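You operate a simulated robot arm through the tools that you are given. There is no shell and no other tool.

You are at the controls of a simulated robot arm. One attempt, no reset.

JOB
Fold the letter in three and crease both folds with the folding bar.
Fine: lower panel first; put the bar back. Set down upright: purple folding bar.

Only the result counts: the job must be done as asked and must still hold three seconds after the hand-in. Knocking over, shifting, dropping, spilling or breaking anything else fails it. Flat cloth is picked up by pressing the open fingertips on it (5 to 10 N) and closing them slowly along it; thin cloth reads only 2 to 8 mm in the jaws.

ROBOT AND FRAMES
A 7-joint arm with a two-finger parallel gripper, fixed in place. Base frame: the origin is on the floor under the middle of its stand, x ahead of it, y to its left, z up; the work surface is at about z = 880. Lengths are in mm, angles in degrees, forces in N, time in s.
With the tool pointing down near the work surface it reaches from about 300 to 700 mm from the base axis. Its first joint turns from -66.0 to 66.0 degrees. Payload 1.57 kg.
Tool frame: the origin (TCP) lies between the finger pads and is the grasp point; the fingertips stand 30 mm ahead of it; z points along the fingers, y is the line along which they close. The gripper opens to 110 mm. The fingers are 24 mm wide and 12 mm thick; the gripper's body (48 by 112 mm) begins 78 mm behind the TCP.
Orientation is that of the tool frame in the base frame, as a unit quaternion [w, x, y, z]. With the fingers straight down and closing along the base's y, the tool's x points along the base's -x, its y along +y and its z along -z.

CONTROLS
- The arm moves only by the tool arm_command. Its argument "steps" is a list of rows, each an object (a shift or turn left out is 0, a gripper value left out holds the last) with "slide": the shift along the tool's x, y, z in mm, a list of three; "angular": the turn, a rotation vector about the tool's x, y, z in degrees, a list of three; "jaw": the finger opening in mm, from 0 to 110. In form: [{"slide": [tx, ty, tz], "angular": [wx, wy, wz], "jaw": jaw}, ...]. A call has 1 to 20 rows; each row shifts and turns the commanded pose from where the row before left it, along the tool's axes as they then stand. A row lasts 0.2 s, in which the tool goes at most 50 mm and 8.6 degrees; a call with a longer step from one row to the next is refused whole, and so is a gripper value outside its range. Where a pose cannot be reached the arm comes as near as it can. A force on the tool above 50 N (or 10 N above the force at the start of the call, whichever is more), or a blocked arm, ends the call early, and 0.2 s more pass. Each finger travels about 108 mm/s and halts on what it meets, pressing with about 34 N; the grip force reading is that of the motor and also rises with nothing between the fingers. The clock runs only during rows and for 0.2 s after the last one: add rows that do not move to give the fingers time. It gives the time, the measured TCP pose, the force on the tool (base axes), the opening and the grip force at its end, in the units of the frame above (readings bear some noise), with the torque about the TCP (base axes, N m) and any sound that the robot's microphone picked up, and new pictures: "pictures" is both (left out), scene, wrist or none.
- Cameras (640 x 400 px; columns grow to the right, rows downward): "scene" is fixed at [145.7, -390.3, 1422.7]; the picture's right is [0.88, -0.47, 0.00], its down [-0.29, -0.54, -0.79] and it looks along [0.37, 0.70, -0.61] (base axes); focal length 346 px, centre (320, 200). "wrist" rides on the gripper at [70, 16, -141] in the tool frame; the picture's right is [-0.23, 0.97, 0.00], its down [-0.86, -0.20, -0.48] and it looks along [-0.47, -0.11, 0.88] (tool axes); focal length 222 px, centre (320, 200).
- pixel_to_xyz(camera, pixels): there is no depth. For up to 12 entries [column, row, z] of the newest picture of that camera ("zoom" is the newest enlarged one), the place [x, y] in the base frame at which the ray of that pixel passes the height z, good to about 3 mm, but the place of the scene camera against the robot may be out by one fixed shift of up to 25 mm in any direction. The clock stands still meanwhile.
- zoom(camera, box): a new picture of the part [left, top, right, bottom] of that camera's present view, enlarged. The clock stands still meanwhile.
- close_job(): hands the job in; it is judged then, once.

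Unless the task says otherwise, let go and move clear before handing in.

The tools are called after "Emit:" by a JSON object that holds its "api" and its "payload". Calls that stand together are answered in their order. arm_command: Moves the arm, as the interface text tells. Its arguments: {"type":"object","properties":{"steps":{"type":"array"},"pictures":{"type":"string","enum":["both","scene","wrist","none"]}},"required":["steps"]} The other tools are called the same way: pixel_to_xyz (camera, pixels) gives the place at which the rays of pixels pass given heights; zoom (camera, box) takes an enlarged picture of a part of a camera's view; close_job () hands the job in.

At the start:

```text
clock: 0.0
tcp_pos: [464.2, -20.4, 1123.2]
tool_rot: [0.001, 0.0, 1.0, 0.0]
force: [0.2, 0.2, 0.4]
ft_torque: [0.0, 0.0, 0.02]
grip_width: 110.2
gripper_force: 0.1
```

scene: 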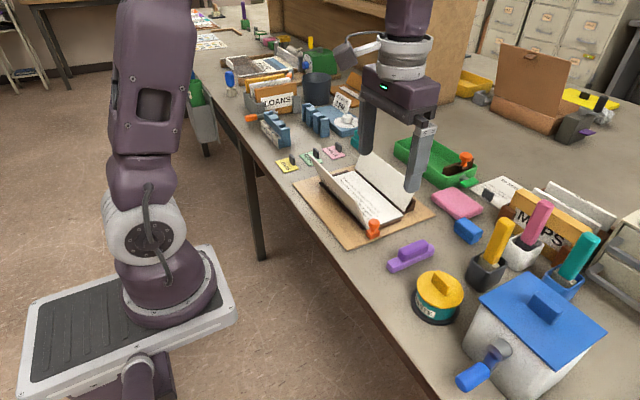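
wrist: 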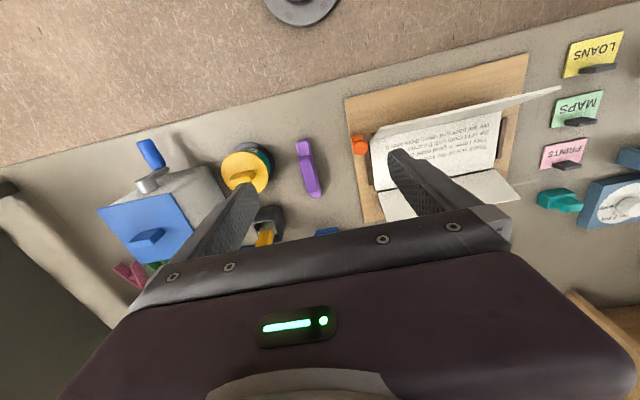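

The scene picture shows the letter on a board around (370,195) with two raised panels, and a purple bar at (410,257). I'll zoom in on both before moving.

Emit:
{"api": "zoom", "payload": {"camera": "scene", "box": [280, 130, 460, 280]}}

Emit:
{"api": "zoom", "payload": {"camera": "wrist", "box": [280, 40, 580, 240]}}

```text
2.67 times, centred on (370, 205) of scene
```

zoom: 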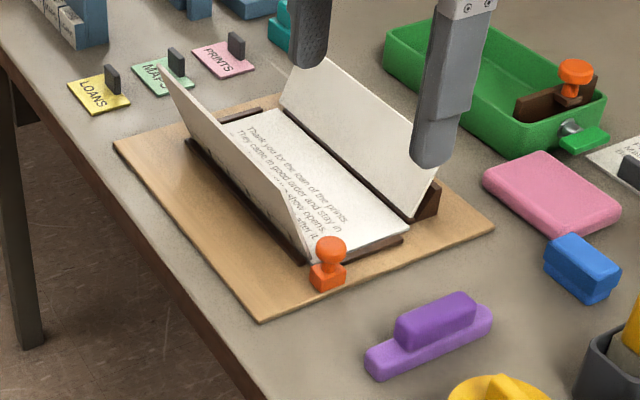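

```text
2.00 times, centred on (430, 140) of wrist
```

zoom: 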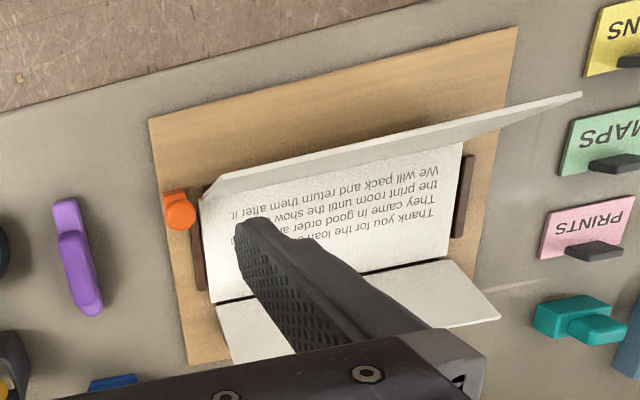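

The near panel (smaller x, beside "We will pack… after it") is the lower panel; the bar lies at zoom (78,255). I'll measure the positions in the wrist zoom.

Emit:
{"api": "pixel_to_xyz", "payload": {"camera": "zoom", "pixels": [[150, 120, 885], [517, 27, 885], [190, 363, 885], [200, 205, 890], [463, 143, 890], [210, 303, 890], [457, 258, 890], [65, 200, 880], [92, 312, 880], [70, 235, 905], [85, 285, 905], [180, 212, 910]]}}

Emit:
{"api": "pixel_to_xyz", "payload": {"camera": "scene", "pixels": [[313, 175, 885], [353, 249, 885], [418, 216, 885], [384, 268, 880], [418, 256, 880], [371, 241, 885], [411, 245, 910]]}}

```text
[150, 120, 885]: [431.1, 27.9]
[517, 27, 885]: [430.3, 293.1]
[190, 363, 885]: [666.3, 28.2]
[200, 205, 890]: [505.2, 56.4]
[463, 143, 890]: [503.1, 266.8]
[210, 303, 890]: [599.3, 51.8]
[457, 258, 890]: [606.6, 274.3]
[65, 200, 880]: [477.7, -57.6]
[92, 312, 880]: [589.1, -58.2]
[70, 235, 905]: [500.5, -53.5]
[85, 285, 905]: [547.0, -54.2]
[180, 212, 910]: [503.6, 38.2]
```

```text
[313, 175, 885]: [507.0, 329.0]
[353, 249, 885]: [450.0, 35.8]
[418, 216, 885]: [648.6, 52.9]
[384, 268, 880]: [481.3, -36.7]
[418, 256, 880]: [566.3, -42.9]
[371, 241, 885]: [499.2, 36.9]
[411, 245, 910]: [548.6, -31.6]
```

The letter's middle panel spans about x 505–603, y 53–270, and the bar lies along x at y≈-57. I'll check how steeply the panels stand by tracing their free edges at several heights.

Emit:
{"api": "pixel_to_xyz", "payload": {"camera": "zoom", "pixels": [[582, 92, 940], [582, 92, 960], [582, 92, 980], [222, 174, 940], [222, 174, 960], [222, 174, 980], [500, 317, 920], [500, 317, 940], [500, 317, 960], [455, 260, 890], [216, 305, 890]]}}

Emit:
{"api": "zoom", "payload": {"camera": "wrist", "box": [230, 100, 390, 200]}}

Emit:
{"api": "zoom", "payload": {"camera": "scene", "box": [340, 200, 440, 280]}}

```text
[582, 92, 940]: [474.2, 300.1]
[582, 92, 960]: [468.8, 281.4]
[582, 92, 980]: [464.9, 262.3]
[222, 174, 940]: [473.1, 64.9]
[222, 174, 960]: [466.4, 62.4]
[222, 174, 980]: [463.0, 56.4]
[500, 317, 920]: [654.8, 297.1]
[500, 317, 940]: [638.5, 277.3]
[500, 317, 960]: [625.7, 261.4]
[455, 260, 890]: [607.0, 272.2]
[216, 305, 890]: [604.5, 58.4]
```

```text
4.00 times, centred on (310, 150) of wrist
```

zoom: 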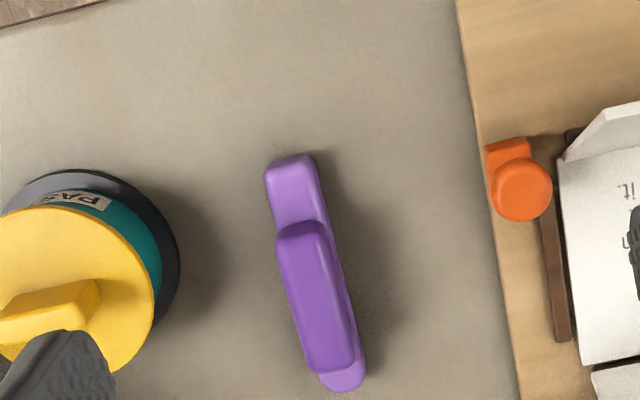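

```text
5.00 times, centred on (390, 240) of scene
```

zoom: 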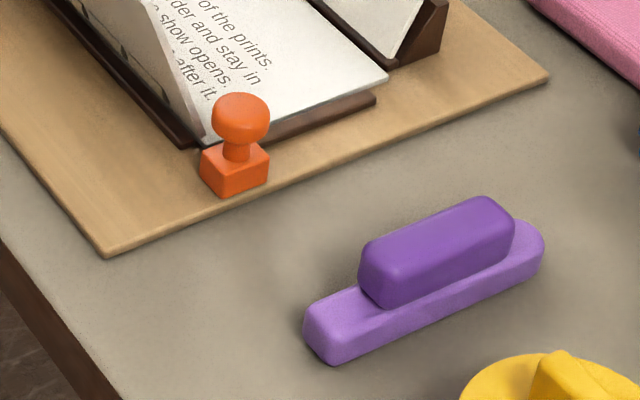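

The bar is a ~110 mm base with a ~75 mm long handle lying along x; the orange stamp stands at the letter's near right corner. I'll check the obstacles near the bar (yellow pot, dark cup, blue block) before approaching.

Emit:
{"api": "pixel_to_xyz", "payload": {"camera": "wrist", "pixels": [[250, 168, 920], [272, 170, 900], [268, 215, 920], [285, 225, 900], [262, 235, 960], [325, 231, 890], [318, 229, 890], [220, 170, 900]]}}

Emit:
{"api": "arm_command", "payload": {"steps": [{"slide": [-8, -9, 15], "jaw": 70}, {"slide": [-8, -9, 15], "jaw": 60}, {"slide": [-8, -9, 15]}, {"slide": [-8, -9, 15]}, {"slide": [-8, 0, 10]}, {}], "pictures": "both"}}

```text
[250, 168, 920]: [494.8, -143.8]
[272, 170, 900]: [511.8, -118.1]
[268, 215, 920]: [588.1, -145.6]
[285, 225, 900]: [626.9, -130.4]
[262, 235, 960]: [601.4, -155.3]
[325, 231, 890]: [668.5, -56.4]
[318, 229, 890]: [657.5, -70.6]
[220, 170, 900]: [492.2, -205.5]
```

```text
clock: 1.4
tcp_pos: [504.9, -56.1, 1050.9]
tool_rot: [0.0, 0.0, 1.0, 0.0]
force: [-0.1, 0.4, 0.1]
ft_torque: [-0.02, 0.01, -0.01]
grip_width: 60.0
gripper_force: 0.0
```

scene: 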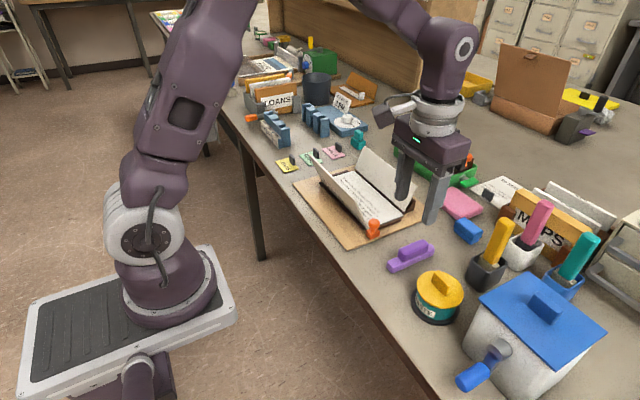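
wrist: 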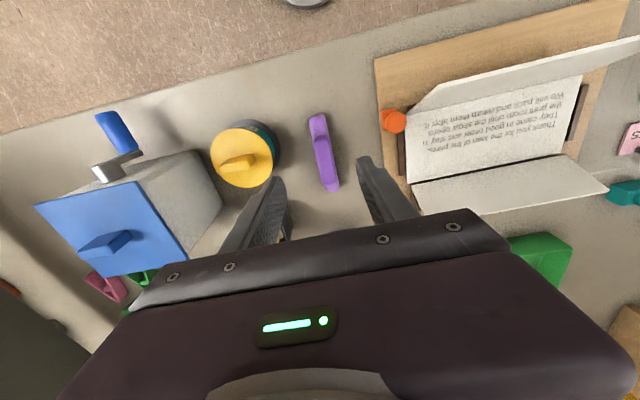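

The tool is now over the bar's end of the table and the wrist view shows the far panel whole. I'll zoom on the letter and the bar.

Emit:
{"api": "zoom", "payload": {"camera": "wrist", "box": [280, 90, 380, 210]}}

Emit:
{"api": "zoom", "payload": {"camera": "wrist", "box": [360, 40, 640, 215]}}

```text
3.33 times, centred on (330, 150) of wrist
```

zoom: 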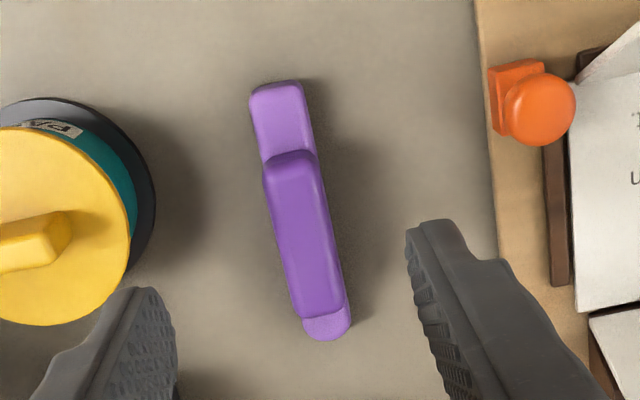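

```text
2.29 times, centred on (500, 128) of wrist
```

zoom: 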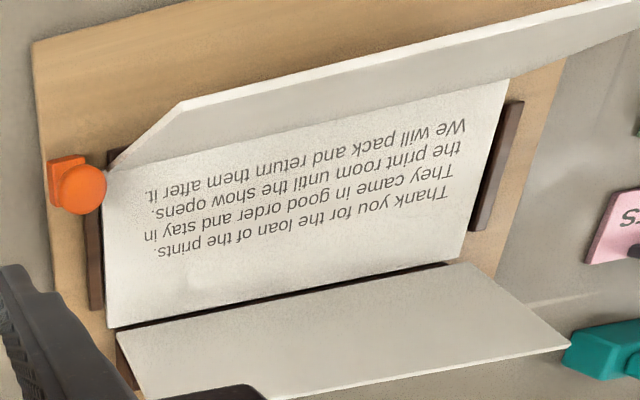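

I'll triangulate the panel corners and bar handle from this second viewpoint.

Emit:
{"api": "pixel_to_xyz", "payload": {"camera": "zoom", "pixels": [[183, 100, 940], [183, 100, 960], [183, 100, 980], [570, 347, 920], [570, 347, 940], [570, 347, 960], [107, 172, 890], [107, 172, 900], [508, 78, 890], [508, 78, 900], [465, 262, 890], [110, 328, 890]]}}

Emit:
{"api": "pixel_to_xyz", "payload": {"camera": "wrist", "pixels": [[316.5, 139, 905], [316.5, 139, 920], [329, 184, 905], [329, 184, 920], [311, 117, 890], [331, 191, 890], [331, 191, 880], [366, 112, 885], [396, 120, 920], [396, 120, 900], [388, 118, 890]]}}

```text
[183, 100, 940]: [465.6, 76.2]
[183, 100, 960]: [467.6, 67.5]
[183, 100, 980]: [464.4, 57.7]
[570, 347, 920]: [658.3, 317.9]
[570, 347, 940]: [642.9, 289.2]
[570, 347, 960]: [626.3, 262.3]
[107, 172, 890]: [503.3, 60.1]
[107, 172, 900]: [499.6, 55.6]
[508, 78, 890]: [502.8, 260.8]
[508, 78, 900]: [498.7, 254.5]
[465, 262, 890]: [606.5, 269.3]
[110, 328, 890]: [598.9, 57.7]
```

```text
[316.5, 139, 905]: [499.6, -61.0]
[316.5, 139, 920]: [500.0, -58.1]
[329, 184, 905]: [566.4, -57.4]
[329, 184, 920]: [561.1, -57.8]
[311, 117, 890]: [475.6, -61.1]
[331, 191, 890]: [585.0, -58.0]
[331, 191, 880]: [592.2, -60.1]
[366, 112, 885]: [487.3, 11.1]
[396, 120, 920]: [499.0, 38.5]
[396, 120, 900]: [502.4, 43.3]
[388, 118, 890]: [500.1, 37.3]
```

The panels' free edges sit near z≈960–975, with hinges near x≈504 and 605 at z≈888; the bar's centre is about (532,-58). I'll look closer at the brown strips near the folds and at the bar's profile.

Emit:
{"api": "zoom", "payload": {"camera": "scene", "box": [350, 180, 426, 240]}}

Emit:
{"api": "zoom", "payload": {"camera": "scene", "box": [296, 145, 386, 245]}}

```text
6.67 times, centred on (388, 210) of scene
```

zoom: 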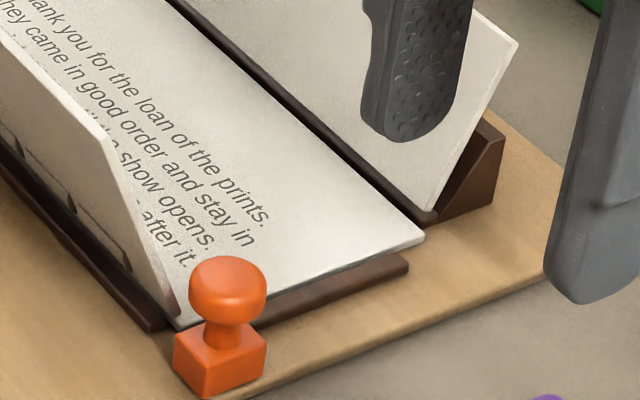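

```text
4.00 times, centred on (341, 195) of scene
```

zoom: 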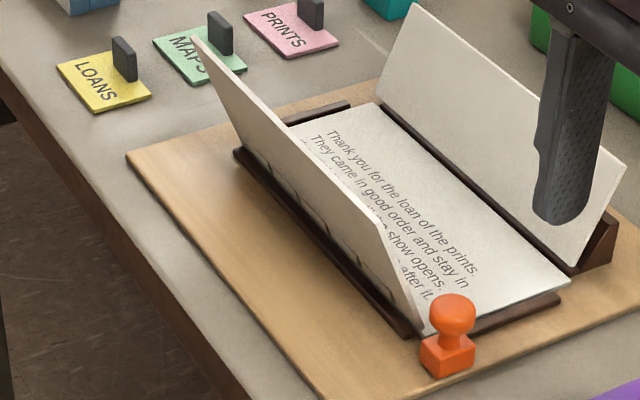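

A wedge prop ~29 mm tall backs the far panel, and a lower strip runs along the near one. I'll move back toward the base at height to view the near panel's outside with the wrist camera.

Emit:
{"api": "arm_command", "payload": {"steps": [{"slide": [21, 27, 0]}, {"slide": [21, 27, 0]}, {"slide": [21, 27, 0]}, {"slide": [21, 27, 0]}, {"slide": [21, 27, 0]}, {"slide": [21, 27, 0]}, {"slide": [20, 27, 0]}, {"slide": [20, 27, 0]}, {}], "pictures": "both"}}

```text
clock: 3.4
tcp_pos: [340.8, 158.5, 1054.0]
tool_rot: [-0.001, 0.0, 1.0, 0.0]
force: [0.2, -0.7, -0.5]
ft_torque: [0.0, 0.01, -0.03]
grip_width: 60.0
gripper_force: 0.1
```

scene: 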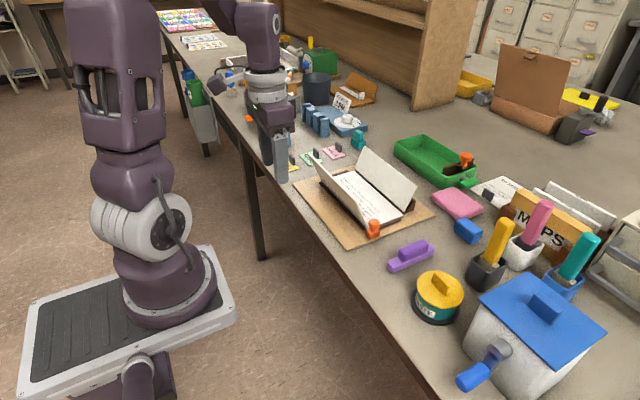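
wrist: 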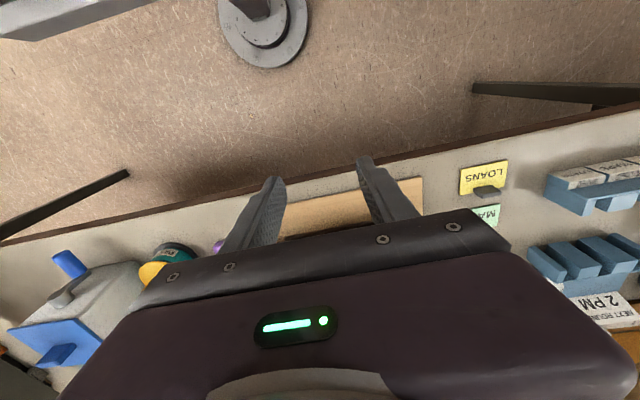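

The gripper blocks the letter from this pose, but the scene view is now unobstructed, so I'll zoom there.

Emit:
{"api": "zoom", "payload": {"camera": "scene", "box": [310, 165, 385, 240]}}

Emit:
{"api": "zoom", "payload": {"camera": "scene", "box": [350, 150, 430, 230]}}

Emit:
{"api": "zoom", "payload": {"camera": "scene", "box": [360, 210, 440, 290]}}

```text
5.33 times, centred on (348, 202) of scene
```

zoom: 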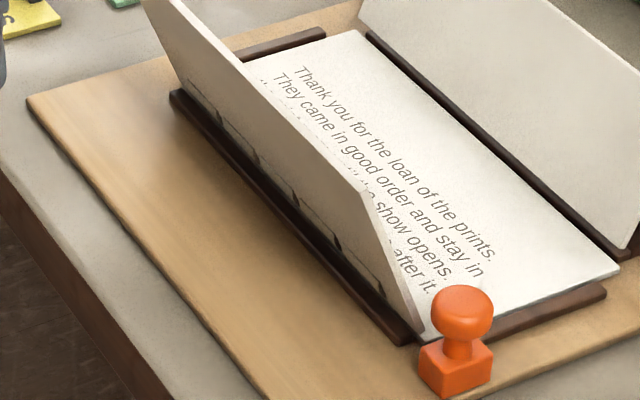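

```text
5.00 times, centred on (390, 190) of scene
```

zoom: 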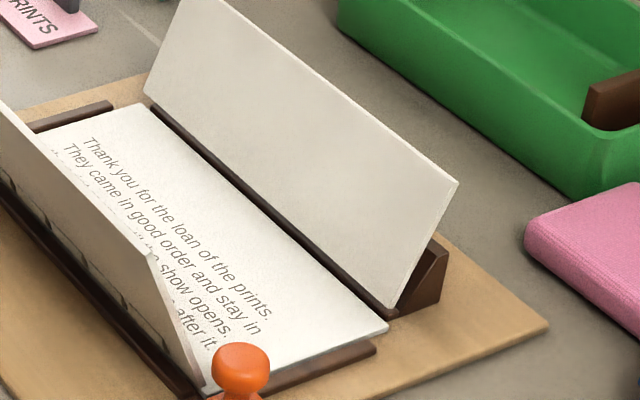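

```text
5.00 times, centred on (400, 250) of scene
```

zoom: 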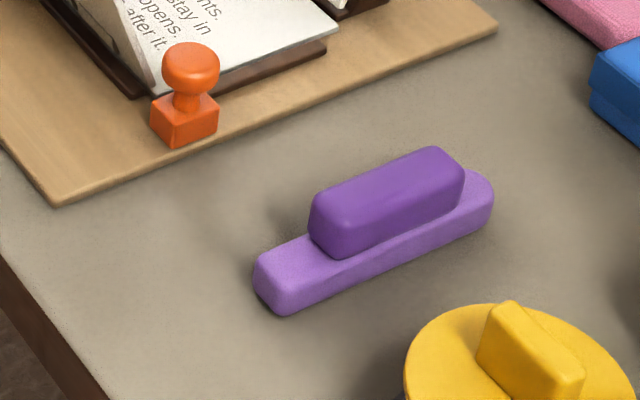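

The near strip is low, while the bar has 24 mm ledges at both ends beyond its handle — gripping the handle end to end lets the fingertips press straight on those ledges. I'll move above the bar and turn the tool 90° so the fingers close along its length.

Emit:
{"api": "arm_command", "payload": {"steps": [{"slide": [-24, -27, 3], "jaw": 90}, {"slide": [-24, -27, 3]}, {"slide": [-24, -27, 3]}, {"slide": [-24, -27, 3]}, {"slide": [-24, -27, 3]}, {"slide": [-24, -27, 3]}, {"slide": [-24, -27, 3]}, {"slide": [-23, -27, 3]}, {"angular": [0, 0, -7.5]}, {"angular": [0, 0, -7.5]}, {"angular": [0, 0, -7.5]}, {"angular": [0, 0, -7.5]}, {"angular": [0, 0, -7.5]}, {"angular": [0, 0, -7.5]}, {"angular": [0, 0, -7.5]}, {"angular": [0, 0, -7.5]}, {"angular": [0, 0, -7.5]}, {"angular": [0, 0, -7.5]}], "pictures": "none"}}

Emit:
{"api": "arm_command", "payload": {"steps": [{"angular": [0, 0, -7.5]}, {"angular": [0, 0, -7.5]}, {}], "pictures": "both"}}

```text
clock: 7.2
tcp_pos: [529.0, -57.0, 1028.9]
tool_rot: [0.0, -0.609, 0.793, 0.0]
force: [0.3, 0.5, -0.8]
ft_torque: [0.01, 0.0, -0.01]
grip_width: 89.9
gripper_force: 0.2
```

```text
clock: 8.0
tcp_pos: [528.4, -57.1, 1029.3]
tool_rot: [0.001, 0.707, -0.707, -0.001]
force: [0.2, 0.3, 0.7]
ft_torque: [-0.05, -0.03, 0.06]
grip_width: 89.9
gripper_force: 0.1
```

scene: 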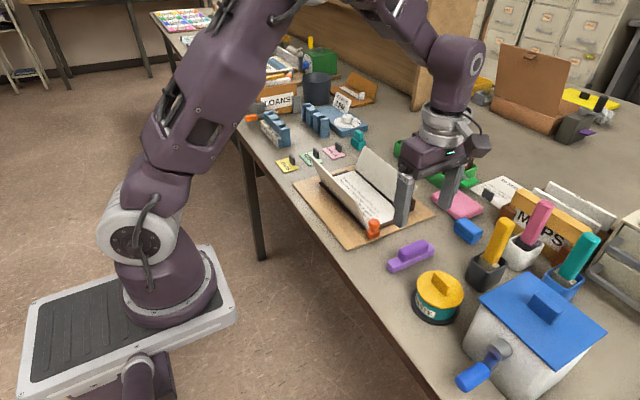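
wrist: 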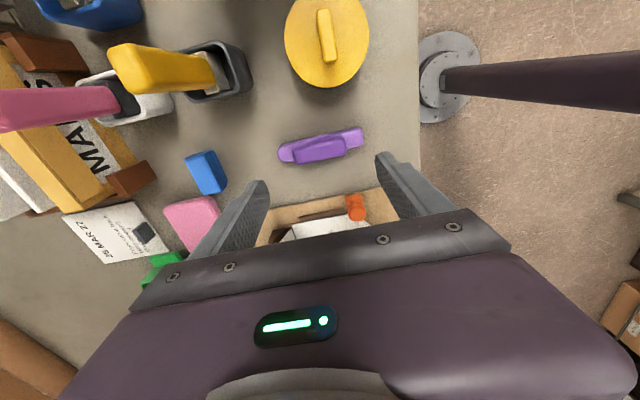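

The tool x-axis now points along −y and the fingers close along x; the bar shows at wrist pixels (279–363, 130–165). I'll measure its handle precisely.

Emit:
{"api": "zoom", "payload": {"camera": "wrist", "box": [260, 110, 380, 185]}}

```text
5.33 times, centred on (320, 148) of wrist
```

zoom: 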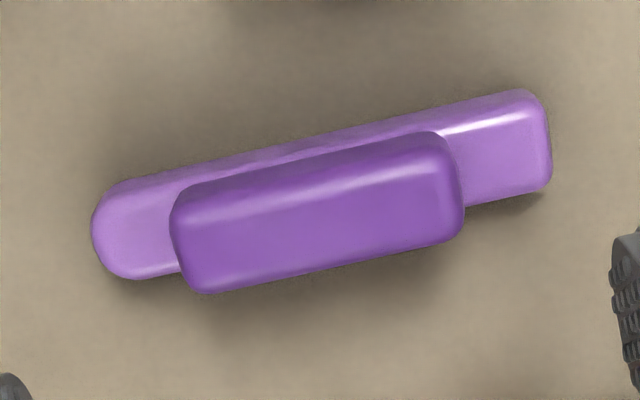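

Emit:
{"api": "pixel_to_xyz", "payload": {"camera": "zoom", "pixels": [[178, 245, 918], [460, 190, 918], [178, 245, 905], [460, 190, 905], [92, 232, 895], [552, 145, 895], [120, 180, 898], [520, 90, 898], [130, 278, 890], [548, 185, 890], [215, 293, 912], [455, 238, 912]]}}

```text
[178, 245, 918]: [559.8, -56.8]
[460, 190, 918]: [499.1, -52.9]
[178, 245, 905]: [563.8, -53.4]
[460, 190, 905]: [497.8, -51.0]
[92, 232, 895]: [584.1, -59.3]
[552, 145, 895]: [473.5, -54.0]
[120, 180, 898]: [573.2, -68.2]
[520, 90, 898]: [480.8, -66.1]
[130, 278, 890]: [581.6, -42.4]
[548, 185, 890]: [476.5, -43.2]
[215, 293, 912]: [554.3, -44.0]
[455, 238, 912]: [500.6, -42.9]
```

The handle spans x≈499–562, centred at about (530,-56). I'll descend with the jaws at 90 to TCP z≈945, tips still above the ledges.

Emit:
{"api": "arm_command", "payload": {"steps": [{"slide": [-0.5, -2, 21]}, {"slide": [0, 0, 21]}, {"slide": [0, 0, 21]}, {"slide": [0, 0, 18]}, {}, {}], "pictures": "both"}}

```text
clock: 9.4
tcp_pos: [531.2, -56.7, 948.6]
tool_rot: [0.0, 0.707, -0.707, 0.0]
force: [0.1, -0.1, -0.2]
ft_torque: [-0.02, -0.01, -0.03]
grip_width: 90.2
gripper_force: 0.1
```

scene: 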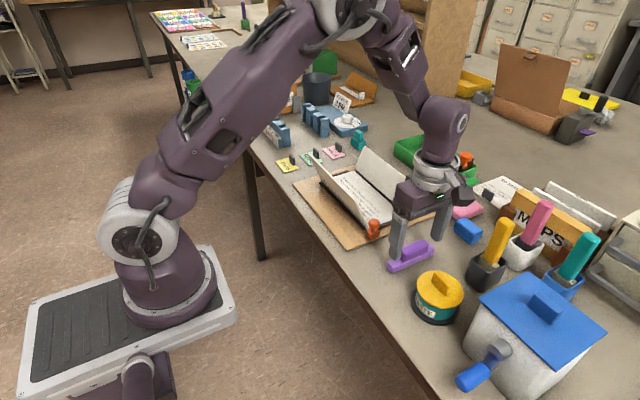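
wrist: 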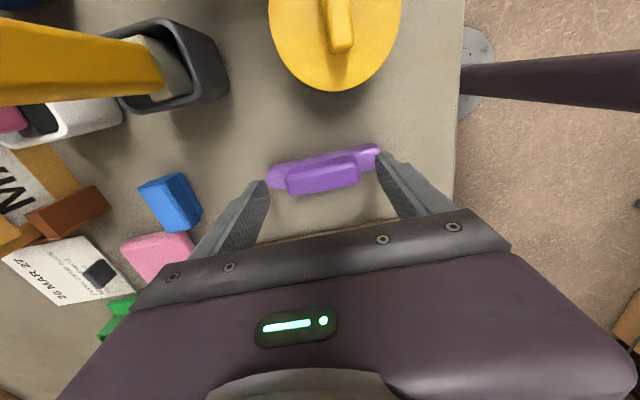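

The tips are at z≈919, straddling the handle. I'll zoom to check the alignment across the bar before closing.

Emit:
{"api": "zoom", "payload": {"camera": "wrist", "box": [230, 120, 430, 245]}}

Emit:
{"api": "zoom", "payload": {"camera": "scene", "box": [370, 190, 470, 280]}}

```text
3.20 times, centred on (330, 182) of wrist
```

zoom: 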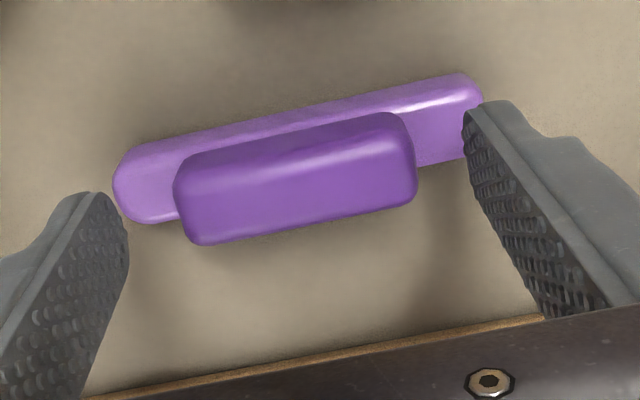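

```text
4.44 times, centred on (420, 235) of scene
```

zoom: 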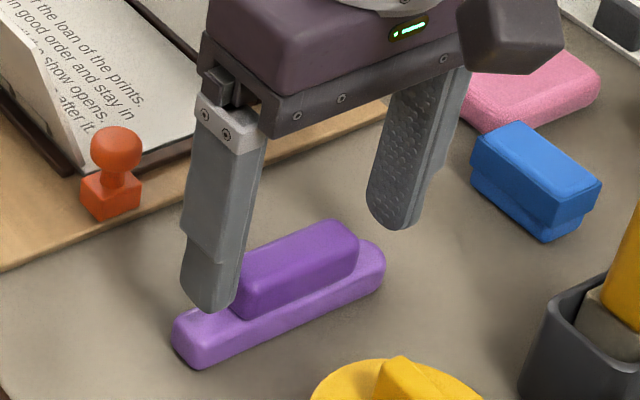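

Emit:
{"api": "pixel_to_xyz", "payload": {"camera": "zoom", "pixels": [[108, 195, 919], [480, 104, 919], [466, 118, 919], [180, 160, 918], [195, 243, 914], [405, 118, 918], [412, 200, 914], [175, 195, 915], [415, 160, 915], [118, 185, 895], [480, 90, 895]]}}

```text
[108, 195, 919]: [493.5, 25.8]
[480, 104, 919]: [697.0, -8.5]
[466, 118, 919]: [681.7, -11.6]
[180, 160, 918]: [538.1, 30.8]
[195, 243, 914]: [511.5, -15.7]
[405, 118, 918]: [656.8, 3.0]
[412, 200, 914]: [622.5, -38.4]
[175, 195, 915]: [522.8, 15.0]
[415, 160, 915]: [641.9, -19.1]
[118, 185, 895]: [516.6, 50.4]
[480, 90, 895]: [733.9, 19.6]
```

The last zoom was the scene's, so those numbers don't apply; I'll re-zoom the wrist camera and measure again.

Emit:
{"api": "zoom", "payload": {"camera": "wrist", "box": [230, 120, 430, 245]}}

Emit:
{"api": "pixel_to_xyz", "payload": {"camera": "zoom", "pixels": [[108, 195, 919], [480, 104, 919], [466, 118, 919], [180, 160, 918], [195, 243, 914], [405, 118, 918], [412, 200, 914], [175, 195, 915], [415, 160, 915], [118, 185, 895], [480, 90, 895]]}}

```text
3.20 times, centred on (330, 182) of wrist
```

zoom: 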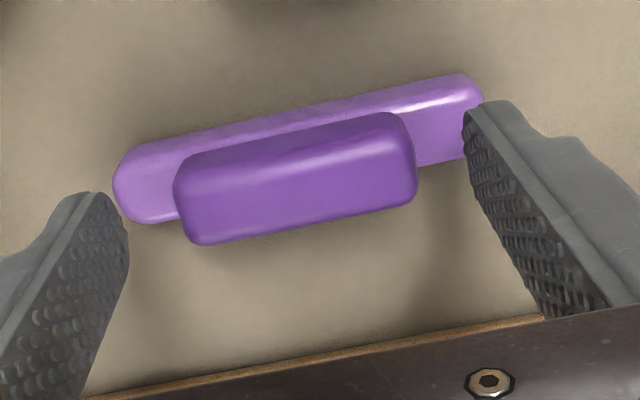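

```text
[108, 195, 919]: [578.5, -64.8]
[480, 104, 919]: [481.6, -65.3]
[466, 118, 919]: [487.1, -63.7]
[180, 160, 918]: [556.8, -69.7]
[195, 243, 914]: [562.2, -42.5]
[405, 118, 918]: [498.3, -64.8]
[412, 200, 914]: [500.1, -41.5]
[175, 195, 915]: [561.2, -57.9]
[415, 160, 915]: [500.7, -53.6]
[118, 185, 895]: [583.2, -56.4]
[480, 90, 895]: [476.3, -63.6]
```

The handle's centreline sits near y≈-55.5. I'll shift 1 mm and creep down to where the tips are just above the ledges, watching the force.

Emit:
{"api": "arm_command", "payload": {"steps": [{"slide": [-1, 0, 6]}, {"slide": [0, 0, 6]}, {"slide": [0, 0, 3]}, {}], "pictures": "none"}}

Emit:
{"api": "arm_command", "payload": {"steps": [{"slide": [0, 0, 1]}, {}], "pictures": "scene"}}

Emit:
{"api": "zoom", "payload": {"camera": "scene", "box": [370, 190, 470, 280]}}

```text
clock: 10.4
tcp_pos: [530.3, -55.2, 933.5]
tool_rot: [0.001, -0.707, 0.707, 0.0]
force: [0.5, -0.3, 0.2]
ft_torque: [0.02, 0.0, -0.02]
grip_width: 90.0
gripper_force: 0.0
```

```text
clock: 11.0
tcp_pos: [530.7, -55.5, 932.2]
tool_rot: [0.0, 0.708, -0.707, 0.0]
force: [0.2, 1.2, 0.0]
ft_torque: [0.0, 0.02, 0.04]
grip_width: 90.3
gripper_force: 0.0
```

scene: 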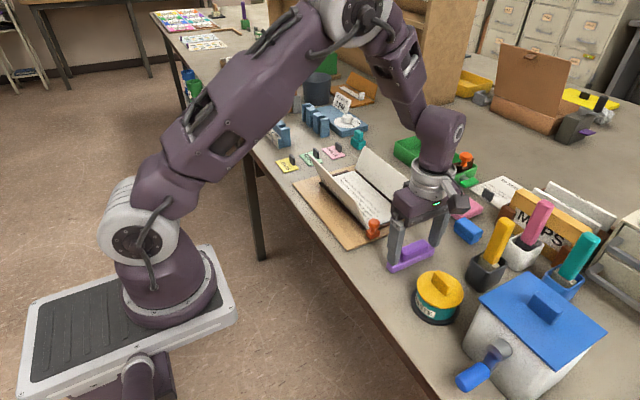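

```text
4.44 times, centred on (420, 235) of scene
```

zoom: 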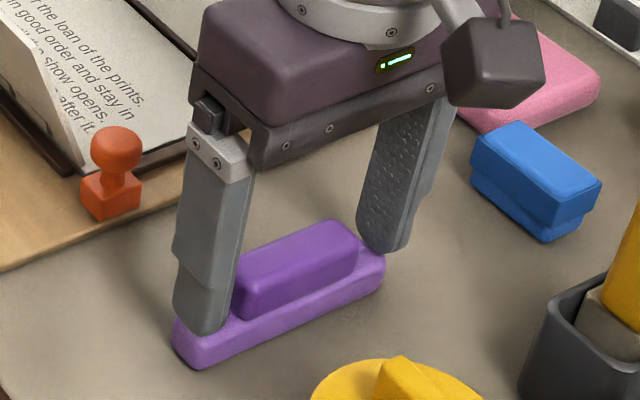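

No contact at TCP z≈932 yet. I'll creep 1 mm at a time to feel the ledge.

Emit:
{"api": "arm_command", "payload": {"steps": [{"slide": [0, 0, 1]}, {}], "pictures": "none"}}

Emit:
{"api": "arm_command", "payload": {"steps": [{"slide": [0, 0, 1]}, {}], "pictures": "none"}}

Emit:
{"api": "arm_command", "payload": {"steps": [{"slide": [0, 0, 1]}, {}], "pictures": "none"}}

```text
clock: 11.6
tcp_pos: [531.8, -54.4, 931.4]
tool_rot: [0.0, 0.707, -0.707, 0.0]
force: [-0.9, 0.5, 0.0]
ft_torque: [-0.02, -0.02, 0.0]
grip_width: 90.3
gripper_force: 0.0
```

```text
clock: 12.2
tcp_pos: [530.0, -54.2, 930.9]
tool_rot: [0.0, -0.707, 0.707, 0.0]
force: [-0.4, 0.1, 0.1]
ft_torque: [0.01, -0.02, -0.01]
grip_width: 89.8
gripper_force: 0.1
```

```text
clock: 12.8
tcp_pos: [531.3, -55.7, 930.5]
tool_rot: [-0.001, 0.708, -0.707, 0.0]
force: [0.6, 1.7, 14.2]
ft_torque: [0.03, 0.39, -0.03]
grip_width: 89.9
gripper_force: 0.0
```

Contact shows as 14 N at TCP z≈930, so the ledges sit at z≈900. I'll back off 1.5 mm and close on the handle.

Emit:
{"api": "arm_command", "payload": {"steps": [{"slide": [0, 0, -1.5]}, {"jaw": 80}, {"jaw": 72}, {"jaw": 66}, {"jaw": 60}, {"jaw": 50}, {}, {}], "pictures": "both"}}

```text
clock: 14.6
tcp_pos: [529.8, -55.4, 930.4]
tool_rot: [-0.001, -0.707, 0.707, -0.001]
force: [0.1, -0.2, 0.2]
ft_torque: [0.0, 0.0, 0.02]
grip_width: 63.1
gripper_force: 34.3
```

scene: 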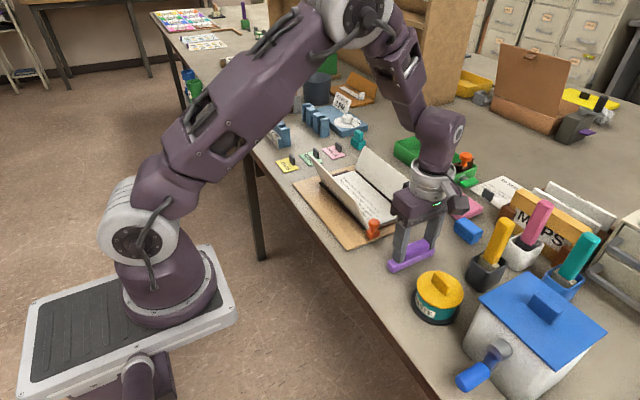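
wrist: 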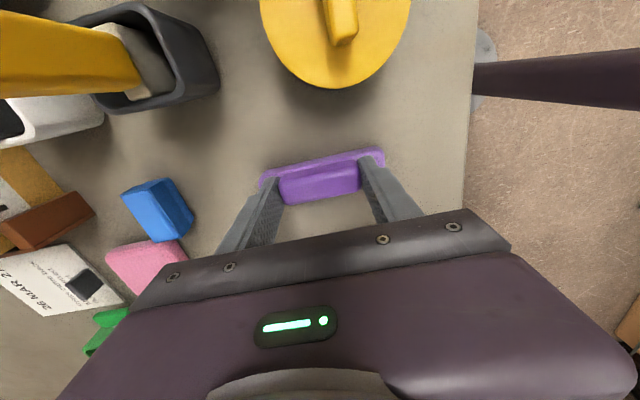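

The grip holds at 63.1 mm with 34 N; home TCP is about (530,-55.4,930.5). I'll lift straight up.

Emit:
{"api": "arm_command", "payload": {"steps": [{"slide": [0, 0, -10]}, {"slide": [0, 0, -20]}, {"slide": [0, 0, -25]}, {"slide": [0, 0, -25]}, {"slide": [0, 0, -25]}, {"slide": [0, 0, -25]}, {}], "pictures": "both"}}

```text
clock: 16.2
tcp_pos: [529.0, -54.7, 1059.8]
tool_rot: [0.001, -0.707, 0.707, 0.0]
force: [0.9, -0.4, -1.1]
ft_torque: [-0.01, 0.01, -0.02]
grip_width: 63.0
gripper_force: 33.9
```

scene: 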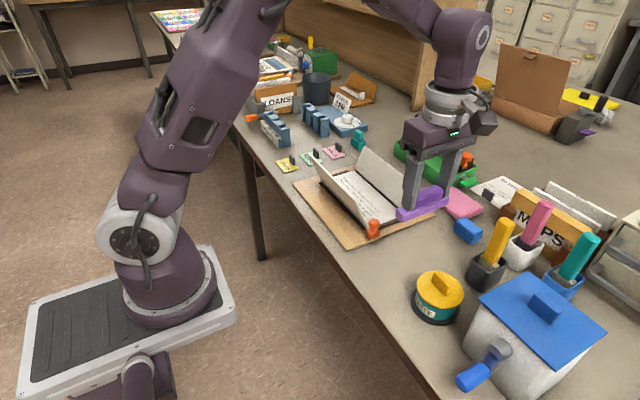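
wrist: 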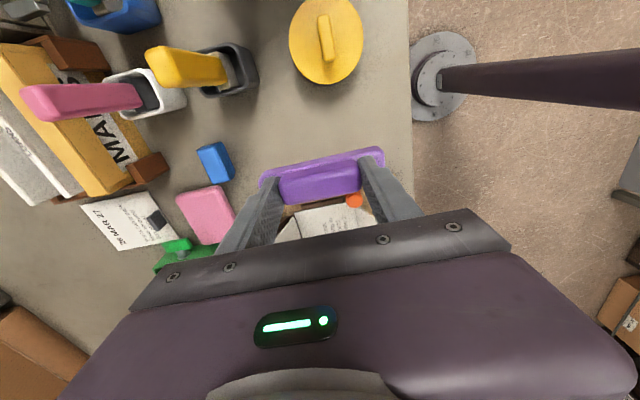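

The bar is held firmly (grip 63 mm). I'll turn the tool back 90° so the bar lies along y and carry it behind the near panel, high over everything.

Emit:
{"api": "arm_command", "payload": {"steps": [{"angular": [0, 0, 7.5]}, {"angular": [0, 0, 7.5]}, {"angular": [0, 0, 7.5]}, {"angular": [0, 0, 7.5]}, {"angular": [0, 0, 7.5]}, {"angular": [0, 0, 7.5]}, {"angular": [0, 0, 7.5]}, {"angular": [0, 0, 7.5]}, {"angular": [0, 0, 7.5]}, {"angular": [0, 0, 7.5]}, {"angular": [0, 0, 7.5]}, {"angular": [0, 0, 7.5]}, {}], "pictures": "none"}}

Emit:
{"api": "arm_command", "payload": {"steps": [{"slide": [14, 15, 0]}, {"slide": [14, 25, 0]}, {"slide": [14, 28, 0]}, {"slide": [14, 30, 0]}, {"slide": [14, 30, 0]}, {"slide": [14, 30, 0]}, {"slide": [14, 30, 0]}, {"slide": [4, 29, 0]}, {}], "pictures": "both"}}

```text
clock: 19.0
tcp_pos: [530.8, -55.6, 1061.6]
tool_rot: [0.0, 0.001, 1.0, 0.0]
force: [-1.5, -0.1, -0.9]
ft_torque: [0.0, -0.02, 0.02]
grip_width: 63.2
gripper_force: 34.2
```

```text
clock: 21.0
tcp_pos: [430.1, 163.8, 1059.7]
tool_rot: [0.0, 0.0, 1.0, 0.0]
force: [0.7, 0.1, -1.3]
ft_torque: [0.0, -0.02, 0.01]
grip_width: 63.3
gripper_force: 34.2
```

scene: 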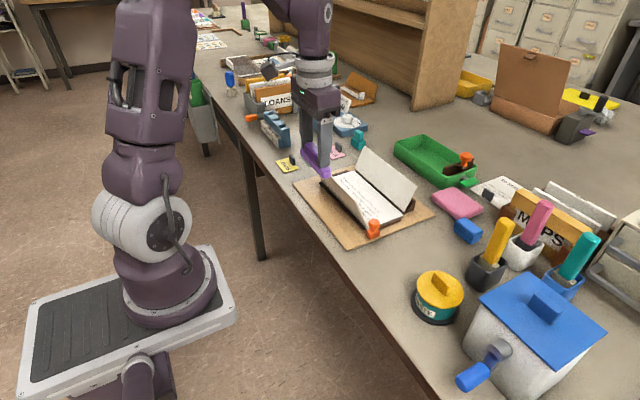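
wrist: 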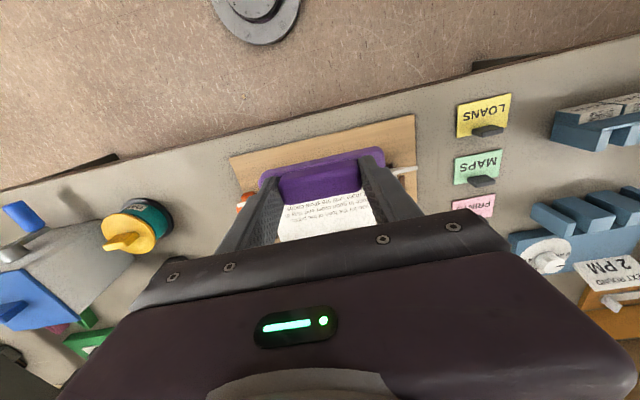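

The bar is parallel to the fold, behind the near panel at (430,164). I'll lower it so the bar's bottom is near z 945, then push forward gently to bring the near panel toward vertical.

Emit:
{"api": "arm_command", "payload": {"steps": [{"slide": [0, 0, 22]}, {"slide": [0, -1, 22]}, {"slide": [0, 0, 20]}, {"slide": [-7, 0, 0]}, {"slide": [-7, 0, 0]}, {"slide": [-7, 0, 0]}, {"slide": [-7, 0, 0]}, {"slide": [-7, 0, 0]}, {}], "pictures": "both"}}

```text
clock: 23.0
tcp_pos: [464.0, 160.4, 997.6]
tool_rot: [0.0, -0.001, 1.0, 0.001]
force: [-0.2, -0.2, -1.0]
ft_torque: [-0.03, 0.0, -0.01]
grip_width: 63.2
gripper_force: 34.0
```

scene: 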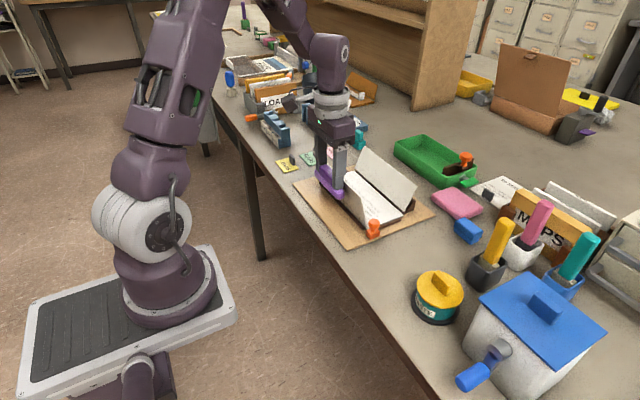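
wrist: 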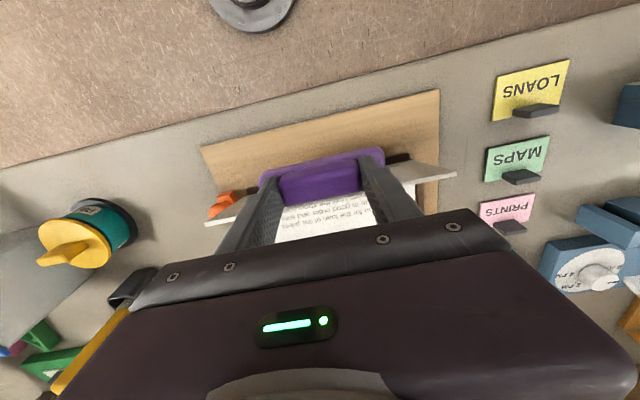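

The bar's front edge is at x≈475 with almost no force. I'll zoom to see whether the panel is moving.

Emit:
{"api": "zoom", "payload": {"camera": "scene", "box": [290, 130, 430, 250]}}

Emit:
{"api": "zoom", "payload": {"camera": "wrist", "box": [190, 80, 470, 250]}}

```text
3.33 times, centred on (360, 190) of scene
```

zoom: 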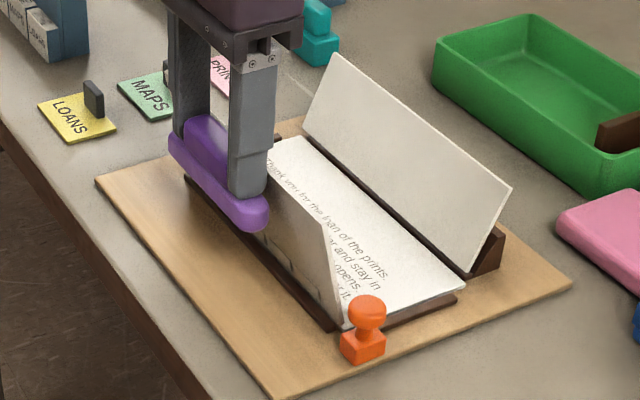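

```text
2.29 times, centred on (330, 165) of wrist
```

zoom: 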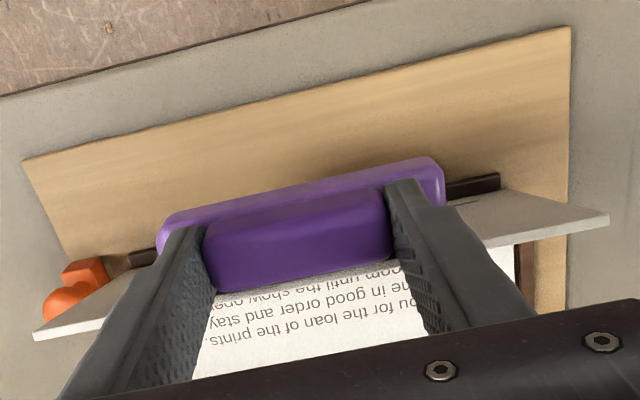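

The panel is leaning against the bar and turning easily. I'll continue forward to bring it just past vertical.

Emit:
{"api": "arm_command", "payload": {"steps": [{"slide": [-7, 0.3, 0]}, {"slide": [-7, 0.3, 0]}, {"slide": [-7, 0.3, 0]}, {"slide": [-7, 0.3, 0]}, {"slide": [-7, 0.3, 0]}, {"slide": [-7, 0.3, 0]}, {"slide": [-7, 0, 0]}, {}], "pictures": "both"}}

Emit:
{"api": "zoom", "payload": {"camera": "scene", "box": [290, 130, 430, 250]}}

```text
clock: 24.8
tcp_pos: [514.7, 161.1, 996.0]
tool_rot: [0.001, 0.0, 1.0, 0.0]
force: [-0.2, -0.3, -0.4]
ft_torque: [0.02, 0.01, -0.02]
grip_width: 63.3
gripper_force: 34.2
```

scene: 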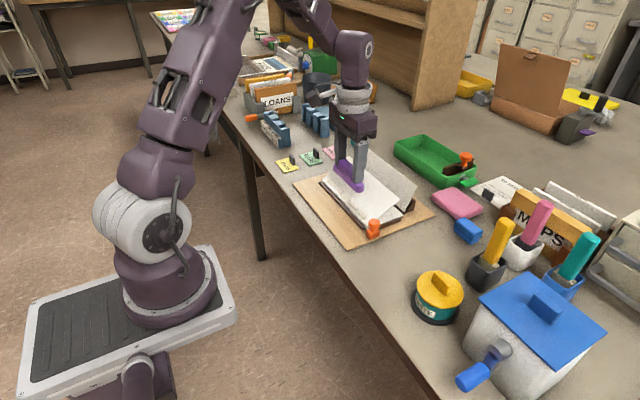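
wrist: 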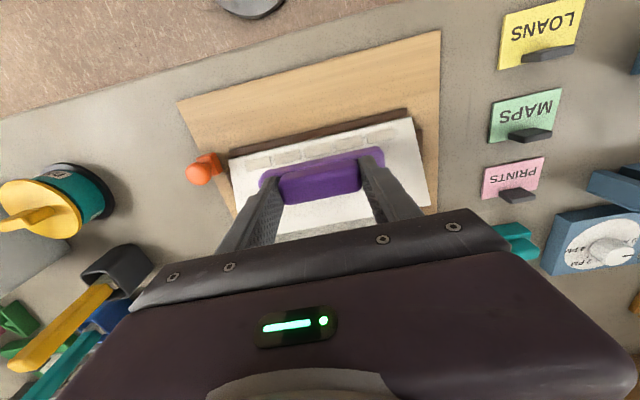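

```text
3.33 times, centred on (360, 190) of scene
```

zoom: 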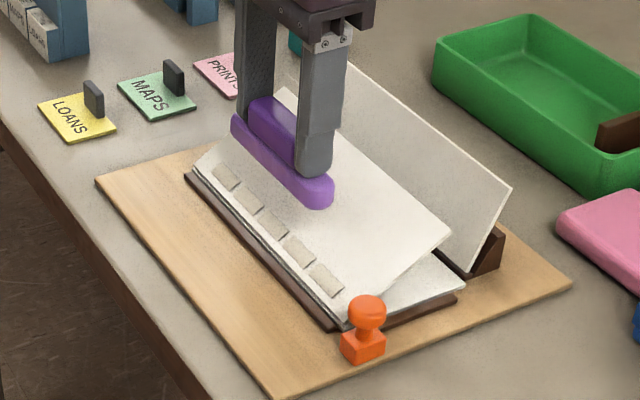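

The panel has fallen past vertical and rests about 20° above the middle sheet, and it shows five small pads along the fold that mark the crease. I'll zoom in on them with the wrist camera.

Emit:
{"api": "zoom", "payload": {"camera": "wrist", "box": [210, 100, 450, 250]}}

Emit:
{"api": "pixel_to_xyz", "payload": {"camera": "zoom", "pixels": [[60, 160, 892], [540, 55, 892], [100, 157, 895], [130, 152, 895], [170, 142, 895], [490, 73, 895], [400, 92, 895], [110, 175, 895], [480, 95, 895], [380, 100, 895]]}}

```text
2.67 times, centred on (330, 175) of wrist
```

zoom: 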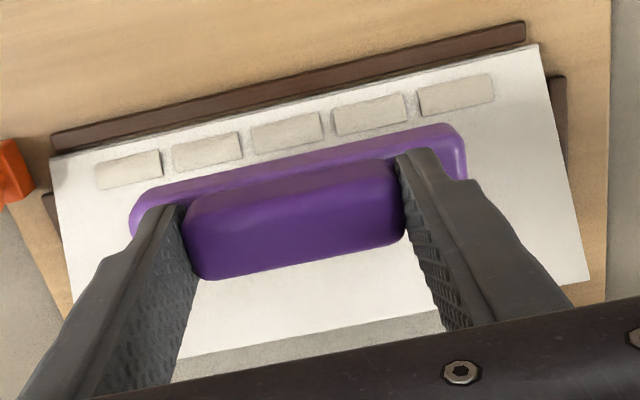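

```text
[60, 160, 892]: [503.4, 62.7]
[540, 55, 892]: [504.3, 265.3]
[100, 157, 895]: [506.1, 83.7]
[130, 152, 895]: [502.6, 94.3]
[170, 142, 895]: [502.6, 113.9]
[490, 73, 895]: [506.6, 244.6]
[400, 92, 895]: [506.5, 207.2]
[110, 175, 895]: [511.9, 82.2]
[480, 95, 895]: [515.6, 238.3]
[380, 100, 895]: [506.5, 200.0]
```

Five pads run along the fold at x≈512 from y≈80 to 247. I'll position the bar over the right three (y=118, x=512) and lower toward the panel.

Emit:
{"api": "arm_command", "payload": {"steps": [{"slide": [1.5, -15, 0]}, {"slide": [1, -15, 0]}, {"slide": [0, -13, 0]}, {"slide": [0, 0, 12]}, {"slide": [0, 0, 12]}, {"slide": [0, 0, 10]}, {"slide": [0, 0, 6]}, {}], "pictures": "both"}}

Emit:
{"api": "zoom", "payload": {"camera": "scene", "box": [290, 130, 430, 250]}}

Emit:
{"api": "zoom", "payload": {"camera": "wrist", "box": [210, 80, 490, 255]}}

```text
clock: 26.6
tcp_pos: [511.7, 120.5, 956.7]
tool_rot: [0.0, 0.0, 1.0, 0.002]
force: [0.7, -0.2, -0.3]
ft_torque: [0.0, -0.02, -0.01]
grip_width: 63.3
gripper_force: 34.3
```

scene: 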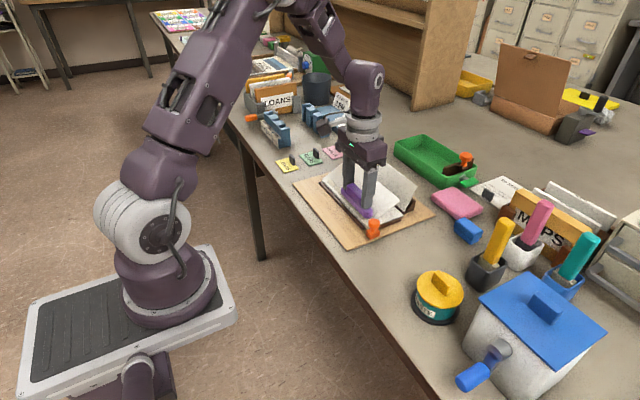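
wrist: 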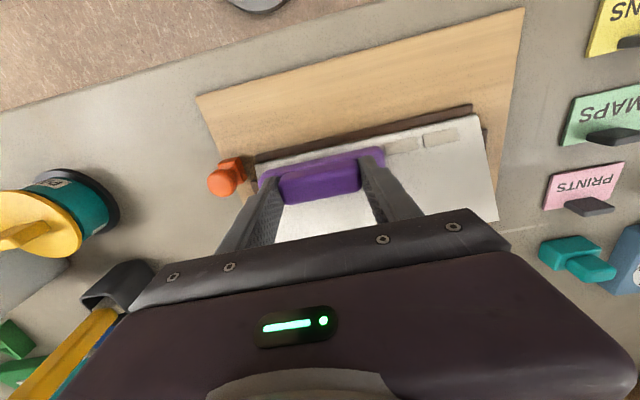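

```text
3.33 times, centred on (360, 190) of scene
```

zoom: 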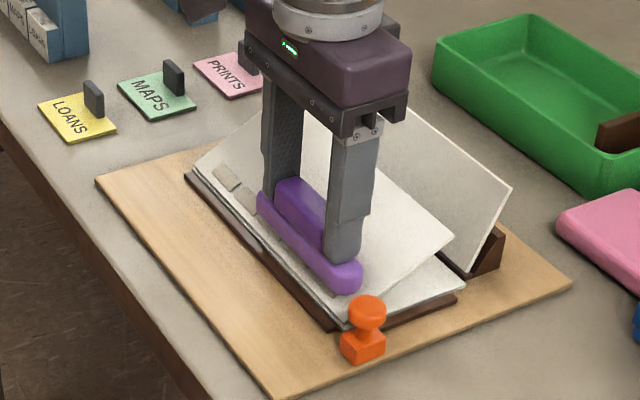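

```text
2.29 times, centred on (350, 168) of wrist
```

zoom: 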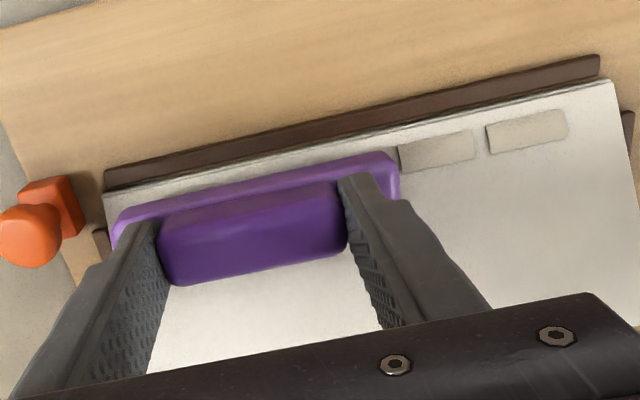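

The bar is above the right three pads with a clear gap to the stamp. I'll creep down onto the panel.

Emit:
{"api": "arm_command", "payload": {"steps": [{"slide": [0, 0, 3]}, {"slide": [0, 0, 3]}, {"slide": [0, 0, 3]}, {"slide": [0, 0, 2]}, {}], "pictures": "none"}}

Emit:
{"api": "arm_command", "payload": {"steps": [{"slide": [0, 0, 1]}, {"slide": [0, 0, 1]}, {}], "pictures": "none"}}

```text
clock: 27.8
tcp_pos: [509.7, 118.4, 946.2]
tool_rot: [-0.001, -0.001, 1.0, 0.0]
force: [0.8, 0.3, -0.7]
ft_torque: [0.02, 0.01, 0.02]
grip_width: 62.9
gripper_force: 34.2
```

```text
clock: 28.6
tcp_pos: [511.3, 119.4, 944.1]
tool_rot: [0.0, 0.0, 1.0, 0.0]
force: [-2.7, -2.3, 11.2]
ft_torque: [-0.01, 0.16, 0.02]
grip_width: 63.2
gripper_force: 34.2
```

Contact: 11 N at TCP z≈944. I'll press a little further in small steps.

Emit:
{"api": "arm_command", "payload": {"steps": [{"slide": [0, 0, 0.7]}, {}], "pictures": "none"}}

Emit:
{"api": "arm_command", "payload": {"steps": [{"slide": [0, 0, 0.5]}, {}], "pictures": "both"}}

Emit:
{"api": "zoom", "payload": {"camera": "scene", "box": [290, 130, 430, 250]}}

```text
clock: 29.2
tcp_pos: [511.6, 118.8, 943.6]
tool_rot: [0.001, 0.001, 1.0, 0.0]
force: [-4.3, -2.9, 29.0]
ft_torque: [-0.25, 0.32, -0.1]
grip_width: 63.1
gripper_force: 34.1
```

```text
clock: 29.8
tcp_pos: [510.7, 119.2, 943.6]
tool_rot: [0.003, -0.001, 1.0, 0.0]
force: [0.6, -1.9, 30.6]
ft_torque: [-0.33, -0.02, 0.01]
grip_width: 63.1
gripper_force: 34.1
```

scene: 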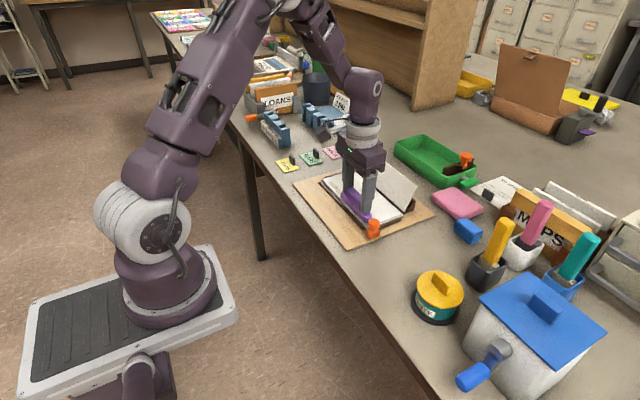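
wrist: 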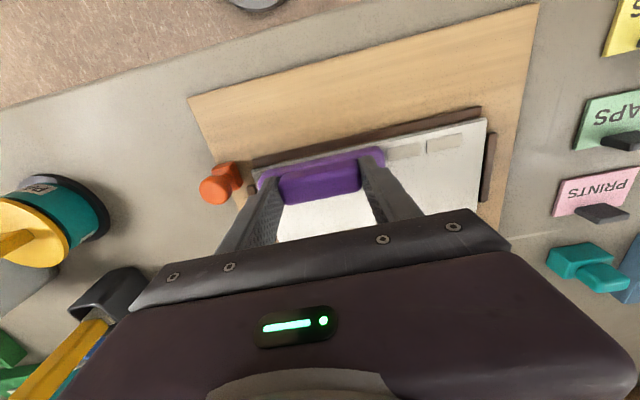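

```text
3.33 times, centred on (360, 190) of scene
```

zoom: 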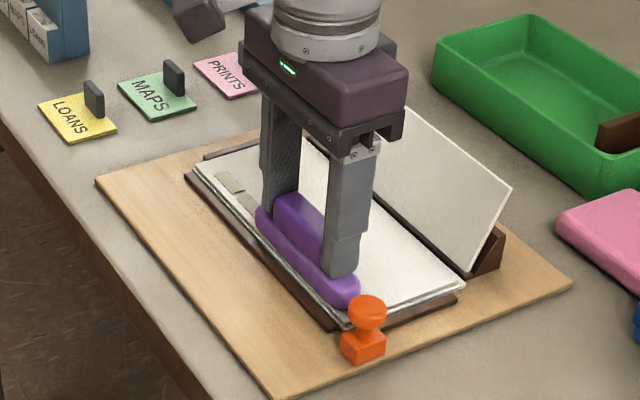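

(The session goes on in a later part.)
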